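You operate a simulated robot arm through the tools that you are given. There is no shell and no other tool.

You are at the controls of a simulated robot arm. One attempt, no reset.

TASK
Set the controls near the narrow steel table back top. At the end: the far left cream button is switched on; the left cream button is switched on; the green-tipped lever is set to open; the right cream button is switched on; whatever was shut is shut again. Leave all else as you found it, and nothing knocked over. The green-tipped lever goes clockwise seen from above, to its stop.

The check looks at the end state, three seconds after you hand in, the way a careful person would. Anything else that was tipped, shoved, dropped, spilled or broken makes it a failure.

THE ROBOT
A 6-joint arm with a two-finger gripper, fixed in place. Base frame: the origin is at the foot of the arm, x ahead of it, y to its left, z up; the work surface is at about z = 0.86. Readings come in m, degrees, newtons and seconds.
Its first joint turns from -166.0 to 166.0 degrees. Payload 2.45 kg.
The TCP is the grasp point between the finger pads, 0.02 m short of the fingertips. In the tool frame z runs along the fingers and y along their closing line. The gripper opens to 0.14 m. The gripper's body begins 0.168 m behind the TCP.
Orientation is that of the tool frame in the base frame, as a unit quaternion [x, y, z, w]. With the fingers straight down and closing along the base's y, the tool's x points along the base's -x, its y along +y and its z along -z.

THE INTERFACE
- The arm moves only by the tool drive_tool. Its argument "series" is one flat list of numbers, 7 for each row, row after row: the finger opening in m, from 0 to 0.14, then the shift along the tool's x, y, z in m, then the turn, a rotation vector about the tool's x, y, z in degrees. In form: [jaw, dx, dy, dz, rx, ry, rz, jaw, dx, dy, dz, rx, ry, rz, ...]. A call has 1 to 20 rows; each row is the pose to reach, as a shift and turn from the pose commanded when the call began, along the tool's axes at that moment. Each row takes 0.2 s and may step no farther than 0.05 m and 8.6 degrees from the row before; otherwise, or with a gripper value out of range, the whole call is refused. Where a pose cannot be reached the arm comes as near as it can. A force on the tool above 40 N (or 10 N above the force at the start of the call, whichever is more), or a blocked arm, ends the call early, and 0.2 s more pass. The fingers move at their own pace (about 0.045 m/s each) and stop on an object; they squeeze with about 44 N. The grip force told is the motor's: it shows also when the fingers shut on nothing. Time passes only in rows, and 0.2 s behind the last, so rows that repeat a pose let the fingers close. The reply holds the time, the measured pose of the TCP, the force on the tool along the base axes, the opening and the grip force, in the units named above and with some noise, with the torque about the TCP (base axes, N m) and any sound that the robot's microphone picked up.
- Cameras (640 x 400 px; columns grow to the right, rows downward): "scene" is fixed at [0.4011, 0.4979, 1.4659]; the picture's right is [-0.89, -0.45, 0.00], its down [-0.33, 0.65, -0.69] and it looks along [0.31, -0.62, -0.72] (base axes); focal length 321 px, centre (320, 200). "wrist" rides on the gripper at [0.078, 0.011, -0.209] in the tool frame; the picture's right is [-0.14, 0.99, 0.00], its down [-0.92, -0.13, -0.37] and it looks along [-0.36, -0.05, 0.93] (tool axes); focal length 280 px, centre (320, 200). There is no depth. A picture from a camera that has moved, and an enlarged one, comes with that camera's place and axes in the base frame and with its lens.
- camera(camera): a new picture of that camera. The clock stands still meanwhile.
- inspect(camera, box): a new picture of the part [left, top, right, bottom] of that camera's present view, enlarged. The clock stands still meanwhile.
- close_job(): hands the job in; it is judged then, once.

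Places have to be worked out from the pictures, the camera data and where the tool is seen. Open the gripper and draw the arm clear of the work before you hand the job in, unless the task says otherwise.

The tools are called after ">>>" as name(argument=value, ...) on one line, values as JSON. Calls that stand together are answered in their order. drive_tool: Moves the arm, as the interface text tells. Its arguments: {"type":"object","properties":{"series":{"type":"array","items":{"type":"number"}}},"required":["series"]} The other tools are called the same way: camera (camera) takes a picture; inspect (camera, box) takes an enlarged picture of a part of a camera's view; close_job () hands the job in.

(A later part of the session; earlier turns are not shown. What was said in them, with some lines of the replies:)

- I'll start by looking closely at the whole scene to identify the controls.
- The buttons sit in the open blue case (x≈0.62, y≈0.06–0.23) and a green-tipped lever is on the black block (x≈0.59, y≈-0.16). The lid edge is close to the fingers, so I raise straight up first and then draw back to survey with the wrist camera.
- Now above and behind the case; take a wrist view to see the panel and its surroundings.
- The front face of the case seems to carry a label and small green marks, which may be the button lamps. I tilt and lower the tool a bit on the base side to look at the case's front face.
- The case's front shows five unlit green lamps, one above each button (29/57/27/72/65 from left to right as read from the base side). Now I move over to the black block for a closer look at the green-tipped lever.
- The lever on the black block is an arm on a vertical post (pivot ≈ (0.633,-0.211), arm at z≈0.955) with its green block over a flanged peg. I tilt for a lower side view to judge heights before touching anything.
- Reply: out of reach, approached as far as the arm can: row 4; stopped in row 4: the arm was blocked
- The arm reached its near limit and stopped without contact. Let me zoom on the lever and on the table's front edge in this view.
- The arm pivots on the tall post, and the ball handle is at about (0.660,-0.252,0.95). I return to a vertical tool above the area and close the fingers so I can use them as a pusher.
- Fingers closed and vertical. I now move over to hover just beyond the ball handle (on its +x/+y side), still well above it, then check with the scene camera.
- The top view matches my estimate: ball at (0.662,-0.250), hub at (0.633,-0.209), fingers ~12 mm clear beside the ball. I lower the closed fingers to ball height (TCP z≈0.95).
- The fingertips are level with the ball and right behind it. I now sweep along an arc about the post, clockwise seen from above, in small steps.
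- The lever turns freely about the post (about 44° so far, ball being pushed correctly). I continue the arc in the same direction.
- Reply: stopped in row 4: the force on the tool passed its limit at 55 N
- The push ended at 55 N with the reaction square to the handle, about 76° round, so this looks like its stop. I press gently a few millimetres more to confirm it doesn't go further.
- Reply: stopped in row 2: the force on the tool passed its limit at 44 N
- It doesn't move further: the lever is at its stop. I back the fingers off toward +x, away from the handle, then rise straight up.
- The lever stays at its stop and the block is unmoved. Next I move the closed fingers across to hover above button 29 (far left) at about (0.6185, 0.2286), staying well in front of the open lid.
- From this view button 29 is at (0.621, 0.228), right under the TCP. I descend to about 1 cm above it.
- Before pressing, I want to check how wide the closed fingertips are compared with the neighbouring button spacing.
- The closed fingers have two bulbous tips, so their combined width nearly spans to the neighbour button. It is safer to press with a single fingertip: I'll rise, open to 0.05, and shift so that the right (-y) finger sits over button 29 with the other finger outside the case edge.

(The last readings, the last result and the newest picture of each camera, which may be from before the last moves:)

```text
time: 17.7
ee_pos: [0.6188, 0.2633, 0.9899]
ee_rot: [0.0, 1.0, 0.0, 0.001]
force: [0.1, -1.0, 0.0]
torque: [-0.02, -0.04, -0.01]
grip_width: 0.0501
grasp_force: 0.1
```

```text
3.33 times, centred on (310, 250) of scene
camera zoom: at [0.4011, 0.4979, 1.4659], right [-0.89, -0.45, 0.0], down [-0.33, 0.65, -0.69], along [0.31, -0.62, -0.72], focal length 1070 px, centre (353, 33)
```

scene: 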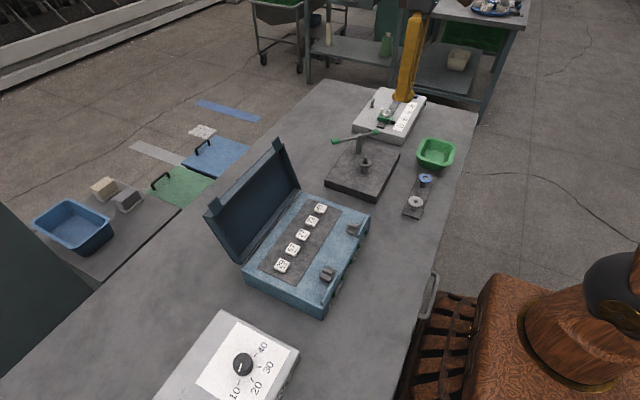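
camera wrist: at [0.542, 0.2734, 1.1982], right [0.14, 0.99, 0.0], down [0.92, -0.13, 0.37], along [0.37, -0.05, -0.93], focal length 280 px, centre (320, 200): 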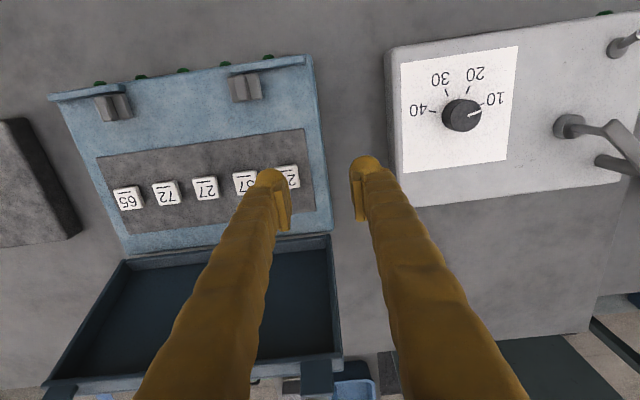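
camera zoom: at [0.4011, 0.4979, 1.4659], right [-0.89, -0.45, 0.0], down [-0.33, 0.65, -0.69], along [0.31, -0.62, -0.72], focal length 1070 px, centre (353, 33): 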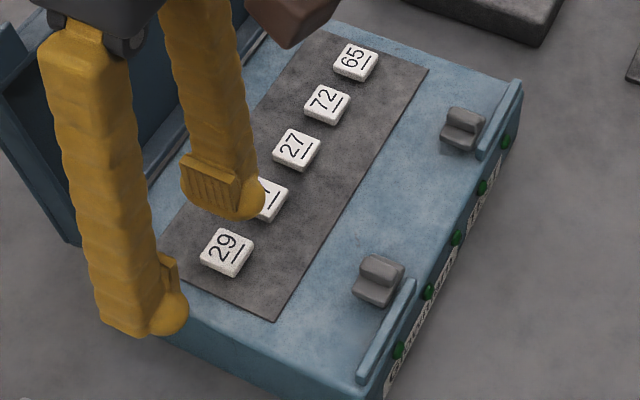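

The right finger's bulb lines up with button 29 (y≈0.225 vs 0.229). I nudge +3 mm in y and lower until just above the cap.

>>> drive_tool(series=[0.05, 0, 0.003, 0.02, 0, 0, 0, 0.05, 0, 0.003, 0.034, 0, 0, 0, 0.05, 0, 0.003, 0.039, 0, 0, 0])

>>> inspect(camera="scene", box=[260, 225, 360, 285])

>>> inspect(camera="wrist", box=[200, 130, 360, 240])

```text
time: 18.5
ee_pos: [0.6191, 0.2664, 0.948]
ee_rot: [0.0, 1.0, 0.0, 0.0]
force: [-0.2, 0.3, 0.4]
torque: [0.01, -0.01, -0.01]
grip_width: 0.0502
grasp_force: 0.0
```

```text
6.40 times, centred on (310, 255) of scene
camera zoom: at [0.4011, 0.4979, 1.4659], right [-0.89, -0.45, 0.0], down [-0.33, 0.65, -0.69], along [0.31, -0.62, -0.72], focal length 2055 px, centre (384, -152)
```

zoom: 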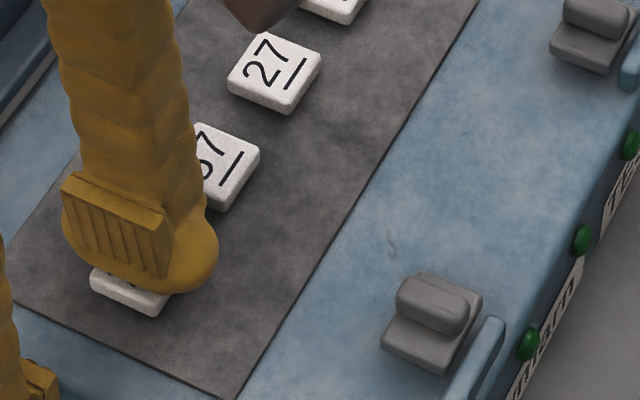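

```text
3.64 times, centred on (280, 185) of wrist
camera zoom: at [0.5419, 0.2767, 1.1577], right [0.14, 0.99, 0.0], down [0.92, -0.13, 0.37], along [0.37, -0.05, -0.93], focal length 1020 px, centre (466, 254)
```

zoom: 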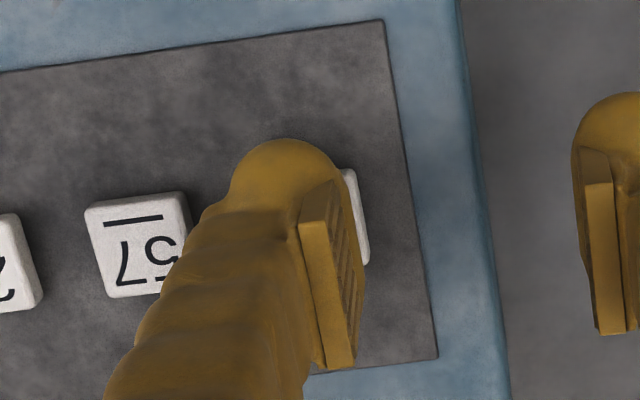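

The fingertip hovers right over 29, a few mm toward 57; I shift +3 mm in y and then press down slowly in small steps.

>>> drive_tool(series=[0.05, 0, 0.003, 0, 0, 0, 0, 0.05, 0, 0.003, 0.002, 0, 0, 0, 0.05, 0, 0.003, 0.004, 0, 0, 0])

>>> inspect(camera="scene", box=[260, 225, 360, 285])

```text
time: 19.3
ee_pos: [0.6213, 0.2685, 0.9466]
ee_rot: [-0.001, 1.0, 0.0, 0.0]
force: [1.0, -0.3, 1.6]
torque: [-0.05, -0.03, 0.02]
grip_width: 0.0506
grasp_force: 0.5
```

```text
6.40 times, centred on (310, 255) of scene
camera zoom: at [0.4011, 0.4979, 1.4659], right [-0.89, -0.45, 0.0], down [-0.33, 0.65, -0.69], along [0.31, -0.62, -0.72], focal length 2055 px, centre (384, -152)
```

zoom: 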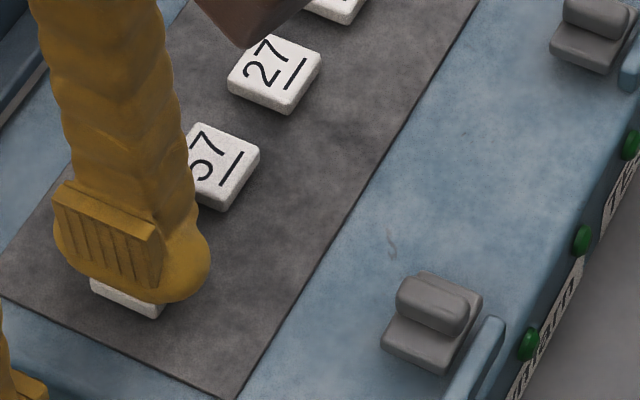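

Light contact has begun (1.6 N, with matching torque), so the cap top is at z≈0.926. I continue pressing in 1 mm steps.

>>> drive_tool(series=[0.05, 0, 0, 0.001, 0, 0, 0, 0.05, 0, 0, 0.002, 0, 0, 0, 0.05, 0, 0, 0.003, 0, 0, 0])

>>> inspect(camera="scene", box=[260, 225, 360, 285])

```text
time: 20.1
ee_pos: [0.6211, 0.2688, 0.9434]
ee_rot: [0.0, 1.0, 0.0, 0.0]
force: [-0.6, -1.4, 8.3]
torque: [-0.31, 0.03, -0.03]
grip_width: 0.0512
grasp_force: 0.4
heard: click
```

```text
6.40 times, centred on (310, 255) of scene
camera zoom: at [0.4011, 0.4979, 1.4659], right [-0.89, -0.45, 0.0], down [-0.33, 0.65, -0.69], along [0.31, -0.62, -0.72], focal length 2055 px, centre (384, -152)
```

zoom: 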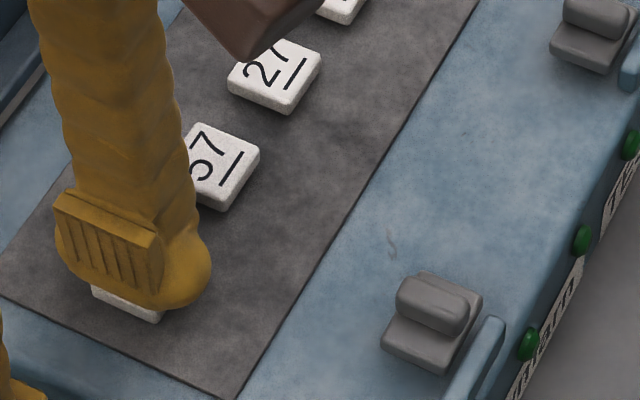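

A click was heard at 8 N. I release by rising straight up and then check the lamps.

>>> drive_tool(series=[0.05, 0, 0, -0.005, 0, 0, 0, 0.05, 0, 0, -0.02, 0, 0, 0, 0.05, 0, 0, -0.045, 0, 0, 0])

>>> inspect(camera="scene", box=[260, 190, 380, 310])

>>> camera(camera="wrist")

```text
time: 20.9
ee_pos: [0.6214, 0.2683, 0.9867]
ee_rot: [-0.001, 1.0, 0.0, 0.0]
force: [-0.3, 0.1, 0.2]
torque: [0.0, -0.01, 0.03]
grip_width: 0.05
grasp_force: 0.0
```

```text
3.33 times, centred on (320, 250) of scene
camera zoom: at [0.4011, 0.4979, 1.4659], right [-0.89, -0.45, 0.0], down [-0.33, 0.65, -0.69], along [0.31, -0.62, -0.72], focal length 1070 px, centre (320, 33)
```

zoom: 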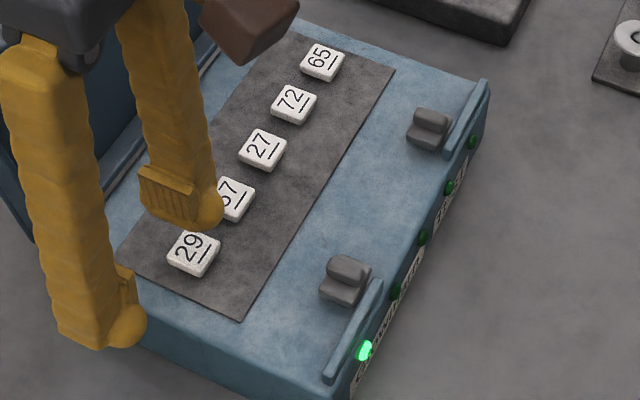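

```text
taken
camera wrist: at [0.5436, 0.2795, 1.1948], right [0.14, 0.99, 0.0], down [0.92, -0.13, 0.37], along [0.37, -0.05, -0.93], focal length 280 px, centre (320, 200)
```

wrist: 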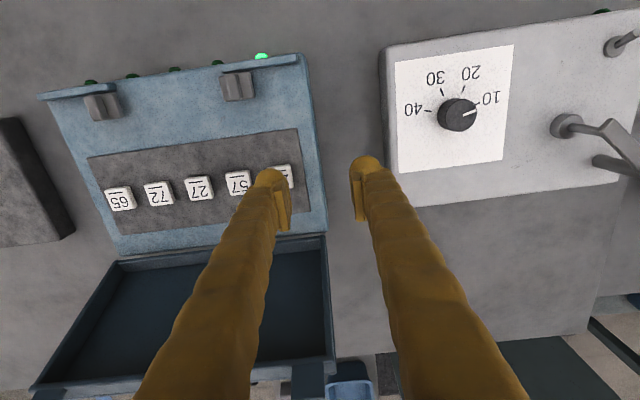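

Lamp 29 is lit. Now button 57 (y≈0.187): I open to 0.08 and shift -27 mm so the right finger sits over it and the left finger stays outside the case edge.

>>> drive_tool(series=[0.08, 0, -0.01, 0, 0, 0, 0, 0.08, 0, -0.027, 0, 0, 0, 0, 0.08, 0, -0.027, 0, 0, 0, 0, 0.08, 0, -0.027, 0.015, 0, 0, 0, 0.08, 0, -0.027, 0.03, 0, 0, 0, 0.08, 0, -0.027, 0.037, 0, 0, 0])

>>> inspect(camera="scene", box=[260, 190, 380, 310])

>>> inspect(camera="wrist", box=[180, 130, 400, 260])

```text
time: 22.3
ee_pos: [0.6221, 0.242, 0.9506]
ee_rot: [0.0, 1.0, 0.0, 0.001]
force: [0.0, -0.7, 0.3]
torque: [0.0, -0.01, 0.01]
grip_width: 0.0797
grasp_force: 0.0
```

```text
3.33 times, centred on (320, 250) of scene
camera zoom: at [0.4011, 0.4979, 1.4659], right [-0.89, -0.45, 0.0], down [-0.33, 0.65, -0.69], along [0.31, -0.62, -0.72], focal length 1070 px, centre (320, 33)
```

zoom: 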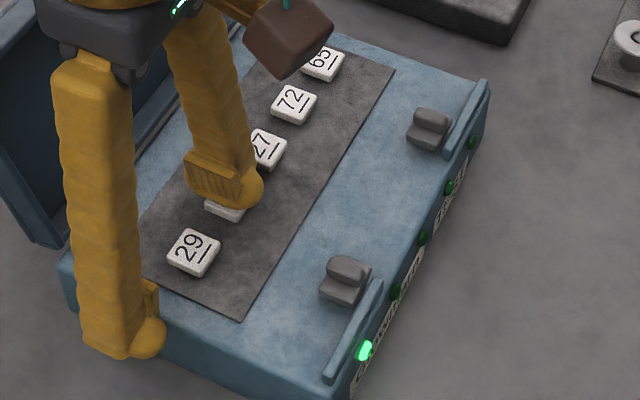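

```text
2.91 times, centred on (290, 195) of wrist
camera zoom: at [0.5435, 0.2526, 1.1599], right [0.14, 0.99, 0.0], down [0.92, -0.13, 0.37], along [0.37, -0.05, -0.93], focal length 816 px, centre (407, 214)
```

zoom: 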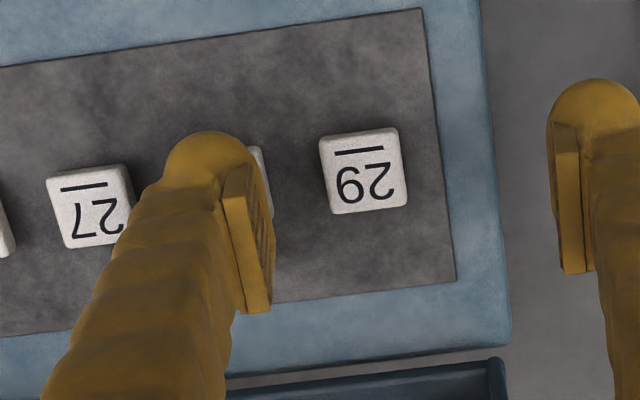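

Right finger sits over 57, left finger is clear outside the case. I press down the same way in small steps.

>>> drive_tool(series=[0.08, 0, 0, 0.003, 0, 0, 0, 0.08, 0, 0, 0.005, 0, 0, 0, 0.08, 0, 0, 0.007, 0, 0, 0, 0.08, 0, 0, 0.008, 0, 0, 0, 0.08, 0, 0, 0.009, 0, 0, 0])

```text
time: 23.5
ee_pos: [0.6208, 0.243, 0.9432]
ee_rot: [0.0, 1.0, 0.0, 0.001]
force: [-0.2, -1.8, 7.5]
torque: [-0.43, 0.02, -0.01]
grip_width: 0.0817
grasp_force: 0.7
heard: click
```

A click at 7.5 N, same as before. I rise straight up and check the lamps.

>>> drive_tool(series=[0.08, 0, 0, -0.005, 0, 0, 0, 0.08, 0, 0, -0.02, 0, 0, 0, 0.08, 0, 0, -0.05, 0, 0, 0, 0.08, 0, 0, -0.07, 0, 0, 0])

>>> inspect(camera="scene", box=[260, 190, 380, 310])

>>> camera(camera="wrist")

```text
time: 24.5
ee_pos: [0.619, 0.2447, 1.0134]
ee_rot: [0.0, 1.0, 0.0, 0.0]
force: [0.6, 0.3, 0.7]
torque: [-0.01, 0.01, 0.0]
grip_width: 0.0798
grasp_force: 0.0
```

```text
3.33 times, centred on (320, 250) of scene
camera zoom: at [0.4011, 0.4979, 1.4659], right [-0.89, -0.45, 0.0], down [-0.33, 0.65, -0.69], along [0.31, -0.62, -0.72], focal length 1070 px, centre (320, 33)
```

zoom: 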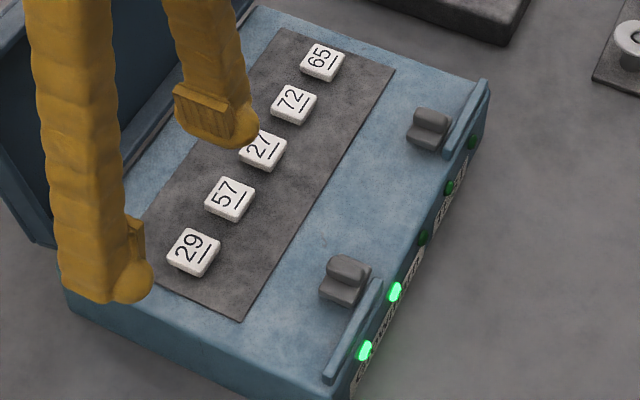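

```text
taken
camera wrist: at [0.5419, 0.2553, 1.2226], right [0.14, 0.99, 0.0], down [0.92, -0.13, 0.37], along [0.37, -0.05, -0.93], focal length 280 px, centre (320, 200)
```

wrist: 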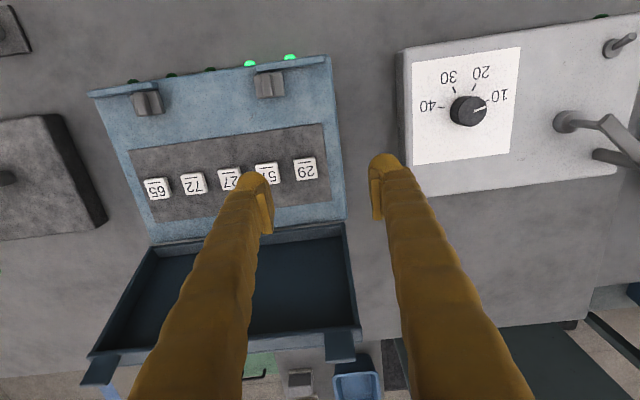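

Lamps 29 and 57 are lit. For button 72 (y≈0.103) I use the left (+y) finger, with the right finger beyond button 65 at the case edge: TCP y≈0.048.

>>> drive_tool(series=[0.08, -0.001, -0.04, 0, 0, 0, 0, 0.08, -0.001, -0.08, 0, 0, 0, 0, 0.08, -0.001, -0.12, 0, 0, 0, 0, 0.08, -0.001, -0.16, 0, 0, 0, 0.0, 0.08, -0.001, -0.196, 0, 0, 0, 0, 0.08, -0.001, -0.196, 0.03, 0, 0, 0])

>>> inspect(camera="scene", box=[260, 170, 380, 290])

>>> camera(camera="wrist")

```text
time: 25.9
ee_pos: [0.6211, 0.0457, 0.9822]
ee_rot: [0.0, 1.0, 0.0, 0.001]
force: [-0.1, -0.8, -0.1]
torque: [0.01, 0.0, 0.0]
grip_width: 0.0797
grasp_force: 0.2
```

```text
3.33 times, centred on (320, 230) of scene
camera zoom: at [0.4011, 0.4979, 1.4659], right [-0.89, -0.45, 0.0], down [-0.33, 0.65, -0.69], along [0.31, -0.62, -0.72], focal length 1070 px, centre (320, 100)
```

zoom: 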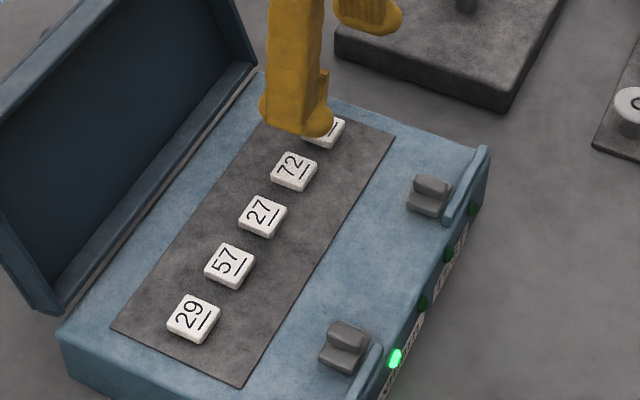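

```text
taken
camera wrist: at [0.5428, 0.0549, 1.1902], right [0.14, 0.99, 0.0], down [0.92, -0.13, 0.37], along [0.37, -0.05, -0.93], focal length 280 px, centre (320, 200)
```

wrist: 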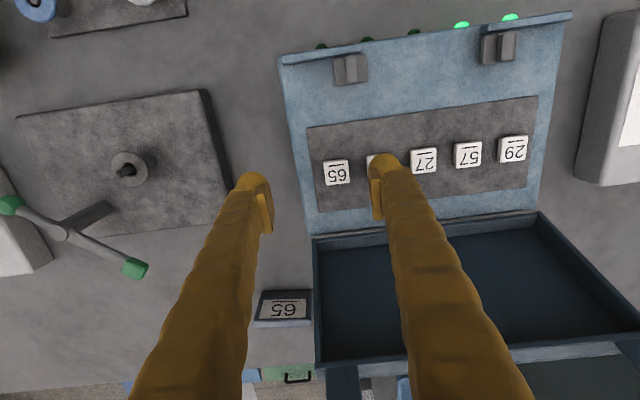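

Button 72 measures at (0.621, 0.103); the left finger is about 2 mm short of centre, so I nudge +2 mm and lower to just above the cap.

>>> drive_tool(series=[0.08, 0, 0.002, 0.015, 0, 0, 0, 0.08, 0, 0.002, 0.027, 0, 0, 0, 0.08, 0, 0.002, 0.032, 0, 0, 0])

>>> inspect(camera="wrist", box=[220, 130, 440, 260])

>>> inspect(camera="scene", box=[260, 170, 380, 290])

```text
time: 26.7
ee_pos: [0.6203, 0.0489, 0.9489]
ee_rot: [0.0, 1.0, 0.0, 0.0]
force: [0.5, 0.5, 0.0]
torque: [-0.02, -0.02, -0.01]
grip_width: 0.08
grasp_force: 0.1
```

```text
2.91 times, centred on (330, 195) of wrist
camera zoom: at [0.5424, 0.0595, 1.1581], right [0.14, 0.99, 0.0], down [0.92, -0.13, 0.37], along [0.37, -0.05, -0.93], focal length 816 px, centre (291, 214)
```

zoom: 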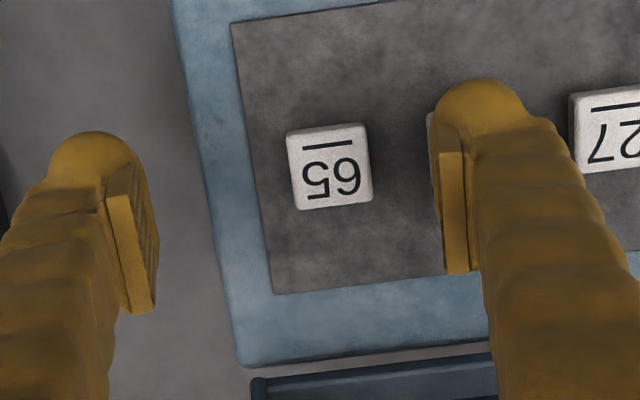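

```text
3.33 times, centred on (320, 230) of scene
camera zoom: at [0.4011, 0.4979, 1.4659], right [-0.89, -0.45, 0.0], down [-0.33, 0.65, -0.69], along [0.31, -0.62, -0.72], focal length 1070 px, centre (320, 100)
```

zoom: 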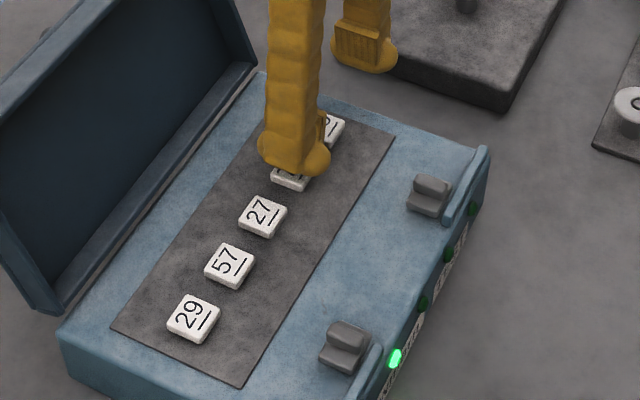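

The fingertip is centred on 72 with good clearance to 27 and 65. I press down in small steps.

>>> drive_tool(series=[0.08, 0, 0, 0.002, 0, 0, 0, 0.08, 0, 0, 0.004, 0, 0, 0, 0.08, 0, 0, 0.006, 0, 0, 0, 0.08, 0, 0, 0.007, 0, 0, 0, 0.08, 0, 0, 0.008, 0, 0, 0])

```text
time: 27.9
ee_pos: [0.6222, 0.0472, 0.9421]
ee_rot: [0.0, 1.0, -0.001, 0.001]
force: [-1.6, 0.7, 3.9]
torque: [0.25, 0.02, 0.08]
grip_width: 0.0809
grasp_force: 0.5
heard: click
```

A click again. I rise straight up and verify the lamps.

>>> drive_tool(series=[0.08, 0, 0, -0.005, 0, 0, 0, 0.08, 0, 0, -0.02, 0, 0, 0, 0.08, 0, 0, -0.05, 0, 0, 0, 0.08, 0, 0, -0.09, 0, 0, 0, 0.08, 0, 0, -0.13, 0, 0, 0])

>>> inspect(camera="scene", box=[260, 190, 380, 310])

>>> camera(camera="wrist")

```text
time: 29.1
ee_pos: [0.6216, 0.0486, 1.0722]
ee_rot: [0.0, 1.0, 0.0, 0.0]
force: [-0.1, -0.2, -0.6]
torque: [-0.03, 0.02, 0.0]
grip_width: 0.0799
grasp_force: 0.1
```

```text
3.33 times, centred on (320, 250) of scene
camera zoom: at [0.4011, 0.4979, 1.4659], right [-0.89, -0.45, 0.0], down [-0.33, 0.65, -0.69], along [0.31, -0.62, -0.72], focal length 1070 px, centre (320, 33)
```

zoom: 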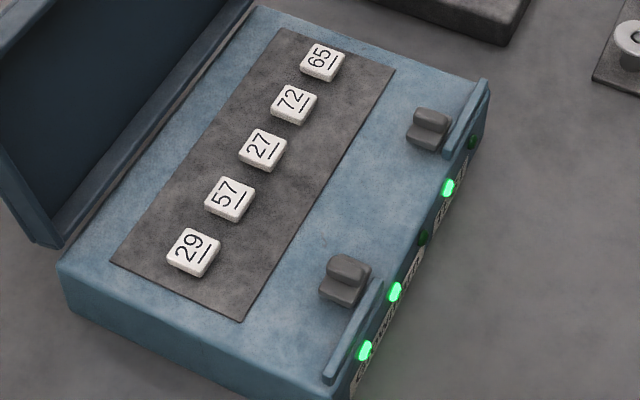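

```text
taken
camera wrist: at [0.5431, 0.0591, 1.2809], right [0.14, 0.99, 0.0], down [0.92, -0.13, 0.37], along [0.37, -0.05, -0.93], focal length 280 px, centre (320, 200)
```

wrist: 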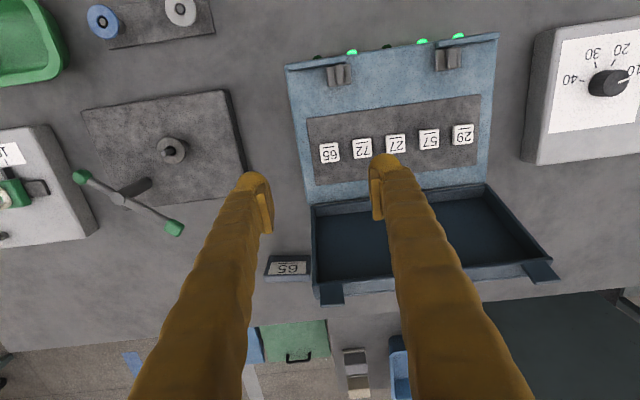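

Lamps for 29, 57 and 72 are lit, with 27 and 65 still off. Now I draw the arm up and back, opening the gripper, then check everything one last time.

>>> drive_tool(series=[0.08, 0, 0, -0.045, 0, 0, 0, 0.1, 0.02, 0, -0.09, 0, 0, 0, 0.12, 0.06, 0, -0.12, 0, 0, 0, 0.14, 0.1, 0, -0.14, 0, 0, 0, 0.14, 0.13, 0, -0.15, 0, 0, 0, 0.14, 0.13, 0, -0.15, 0, 0, 0, 0.14, 0.13, 0, -0.15, 0, 0, 0])

>>> camera(camera="scene")

>>> camera(camera="wrist")

>>> inspect(camera="scene", box=[310, 80, 430, 200])

```text
time: 30.7
ee_pos: [0.4855, 0.0573, 1.2291]
ee_rot: [-0.008, 1.0, 0.001, 0.006]
force: [0.7, 0.1, 0.1]
torque: [-0.01, -0.01, -0.02]
grip_width: 0.1399
grasp_force: 0.1
```

```text
taken
```

scene: 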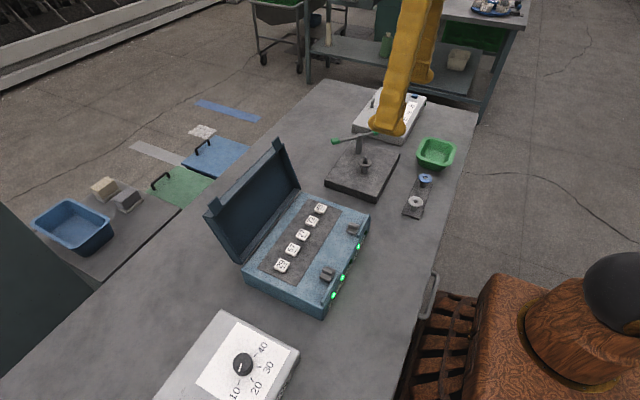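

```text
taken
camera wrist: at [0.405, 0.0661, 1.4373], right [0.12, 0.99, 0.0], down [0.92, -0.11, 0.38], along [0.38, -0.04, -0.92], focal length 280 px, centre (320, 200)
```

wrist: 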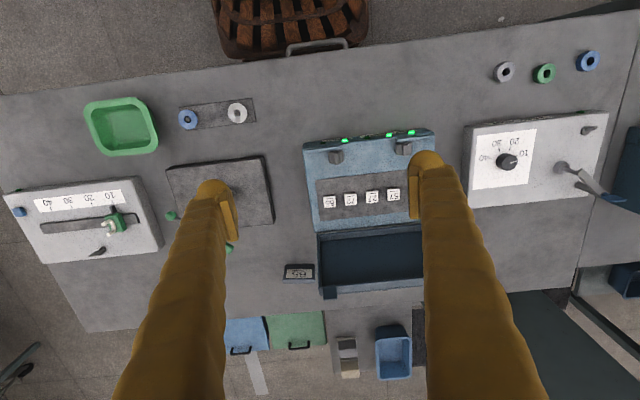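

```text
3.33 times, centred on (370, 140) of scene
camera zoom: at [0.4011, 0.4979, 1.4659], right [-0.89, -0.45, 0.0], down [-0.33, 0.65, -0.69], along [0.31, -0.62, -0.72], focal length 1070 px, centre (153, 400)
```

zoom: 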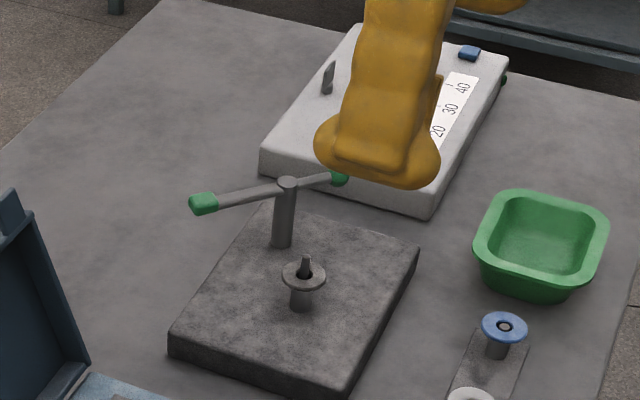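

Lamps 29, 57 and 72 are lit and the lever is at its clockwise stop. The lid stands open as I found it, nothing else has moved, and the gripper is open and clear of the work. I hand the job in.

>>> close_job()

```text
The job is handed in.
```

I've handed the job in with the controls set as asked:

- **Buttons:** The far left (29), left (57) and right (72) cream buttons are on. Their lamps are lit, and the lamps for 27 and 65 are still off.
- **Lever:** The green-tipped lever is turned clockwise, seen from above, about 76° to its stop. It stayed there after I backed the fingers off.
- **Everything else:** The blue case's lid was already open at the start, so I left it open. I found nothing shut in the way, so nothing needed shutting again. In the last pictures I saw nothing else moved or knocked over.

The gripper is open and clear of the work. The hand-in reply gave no verdict.
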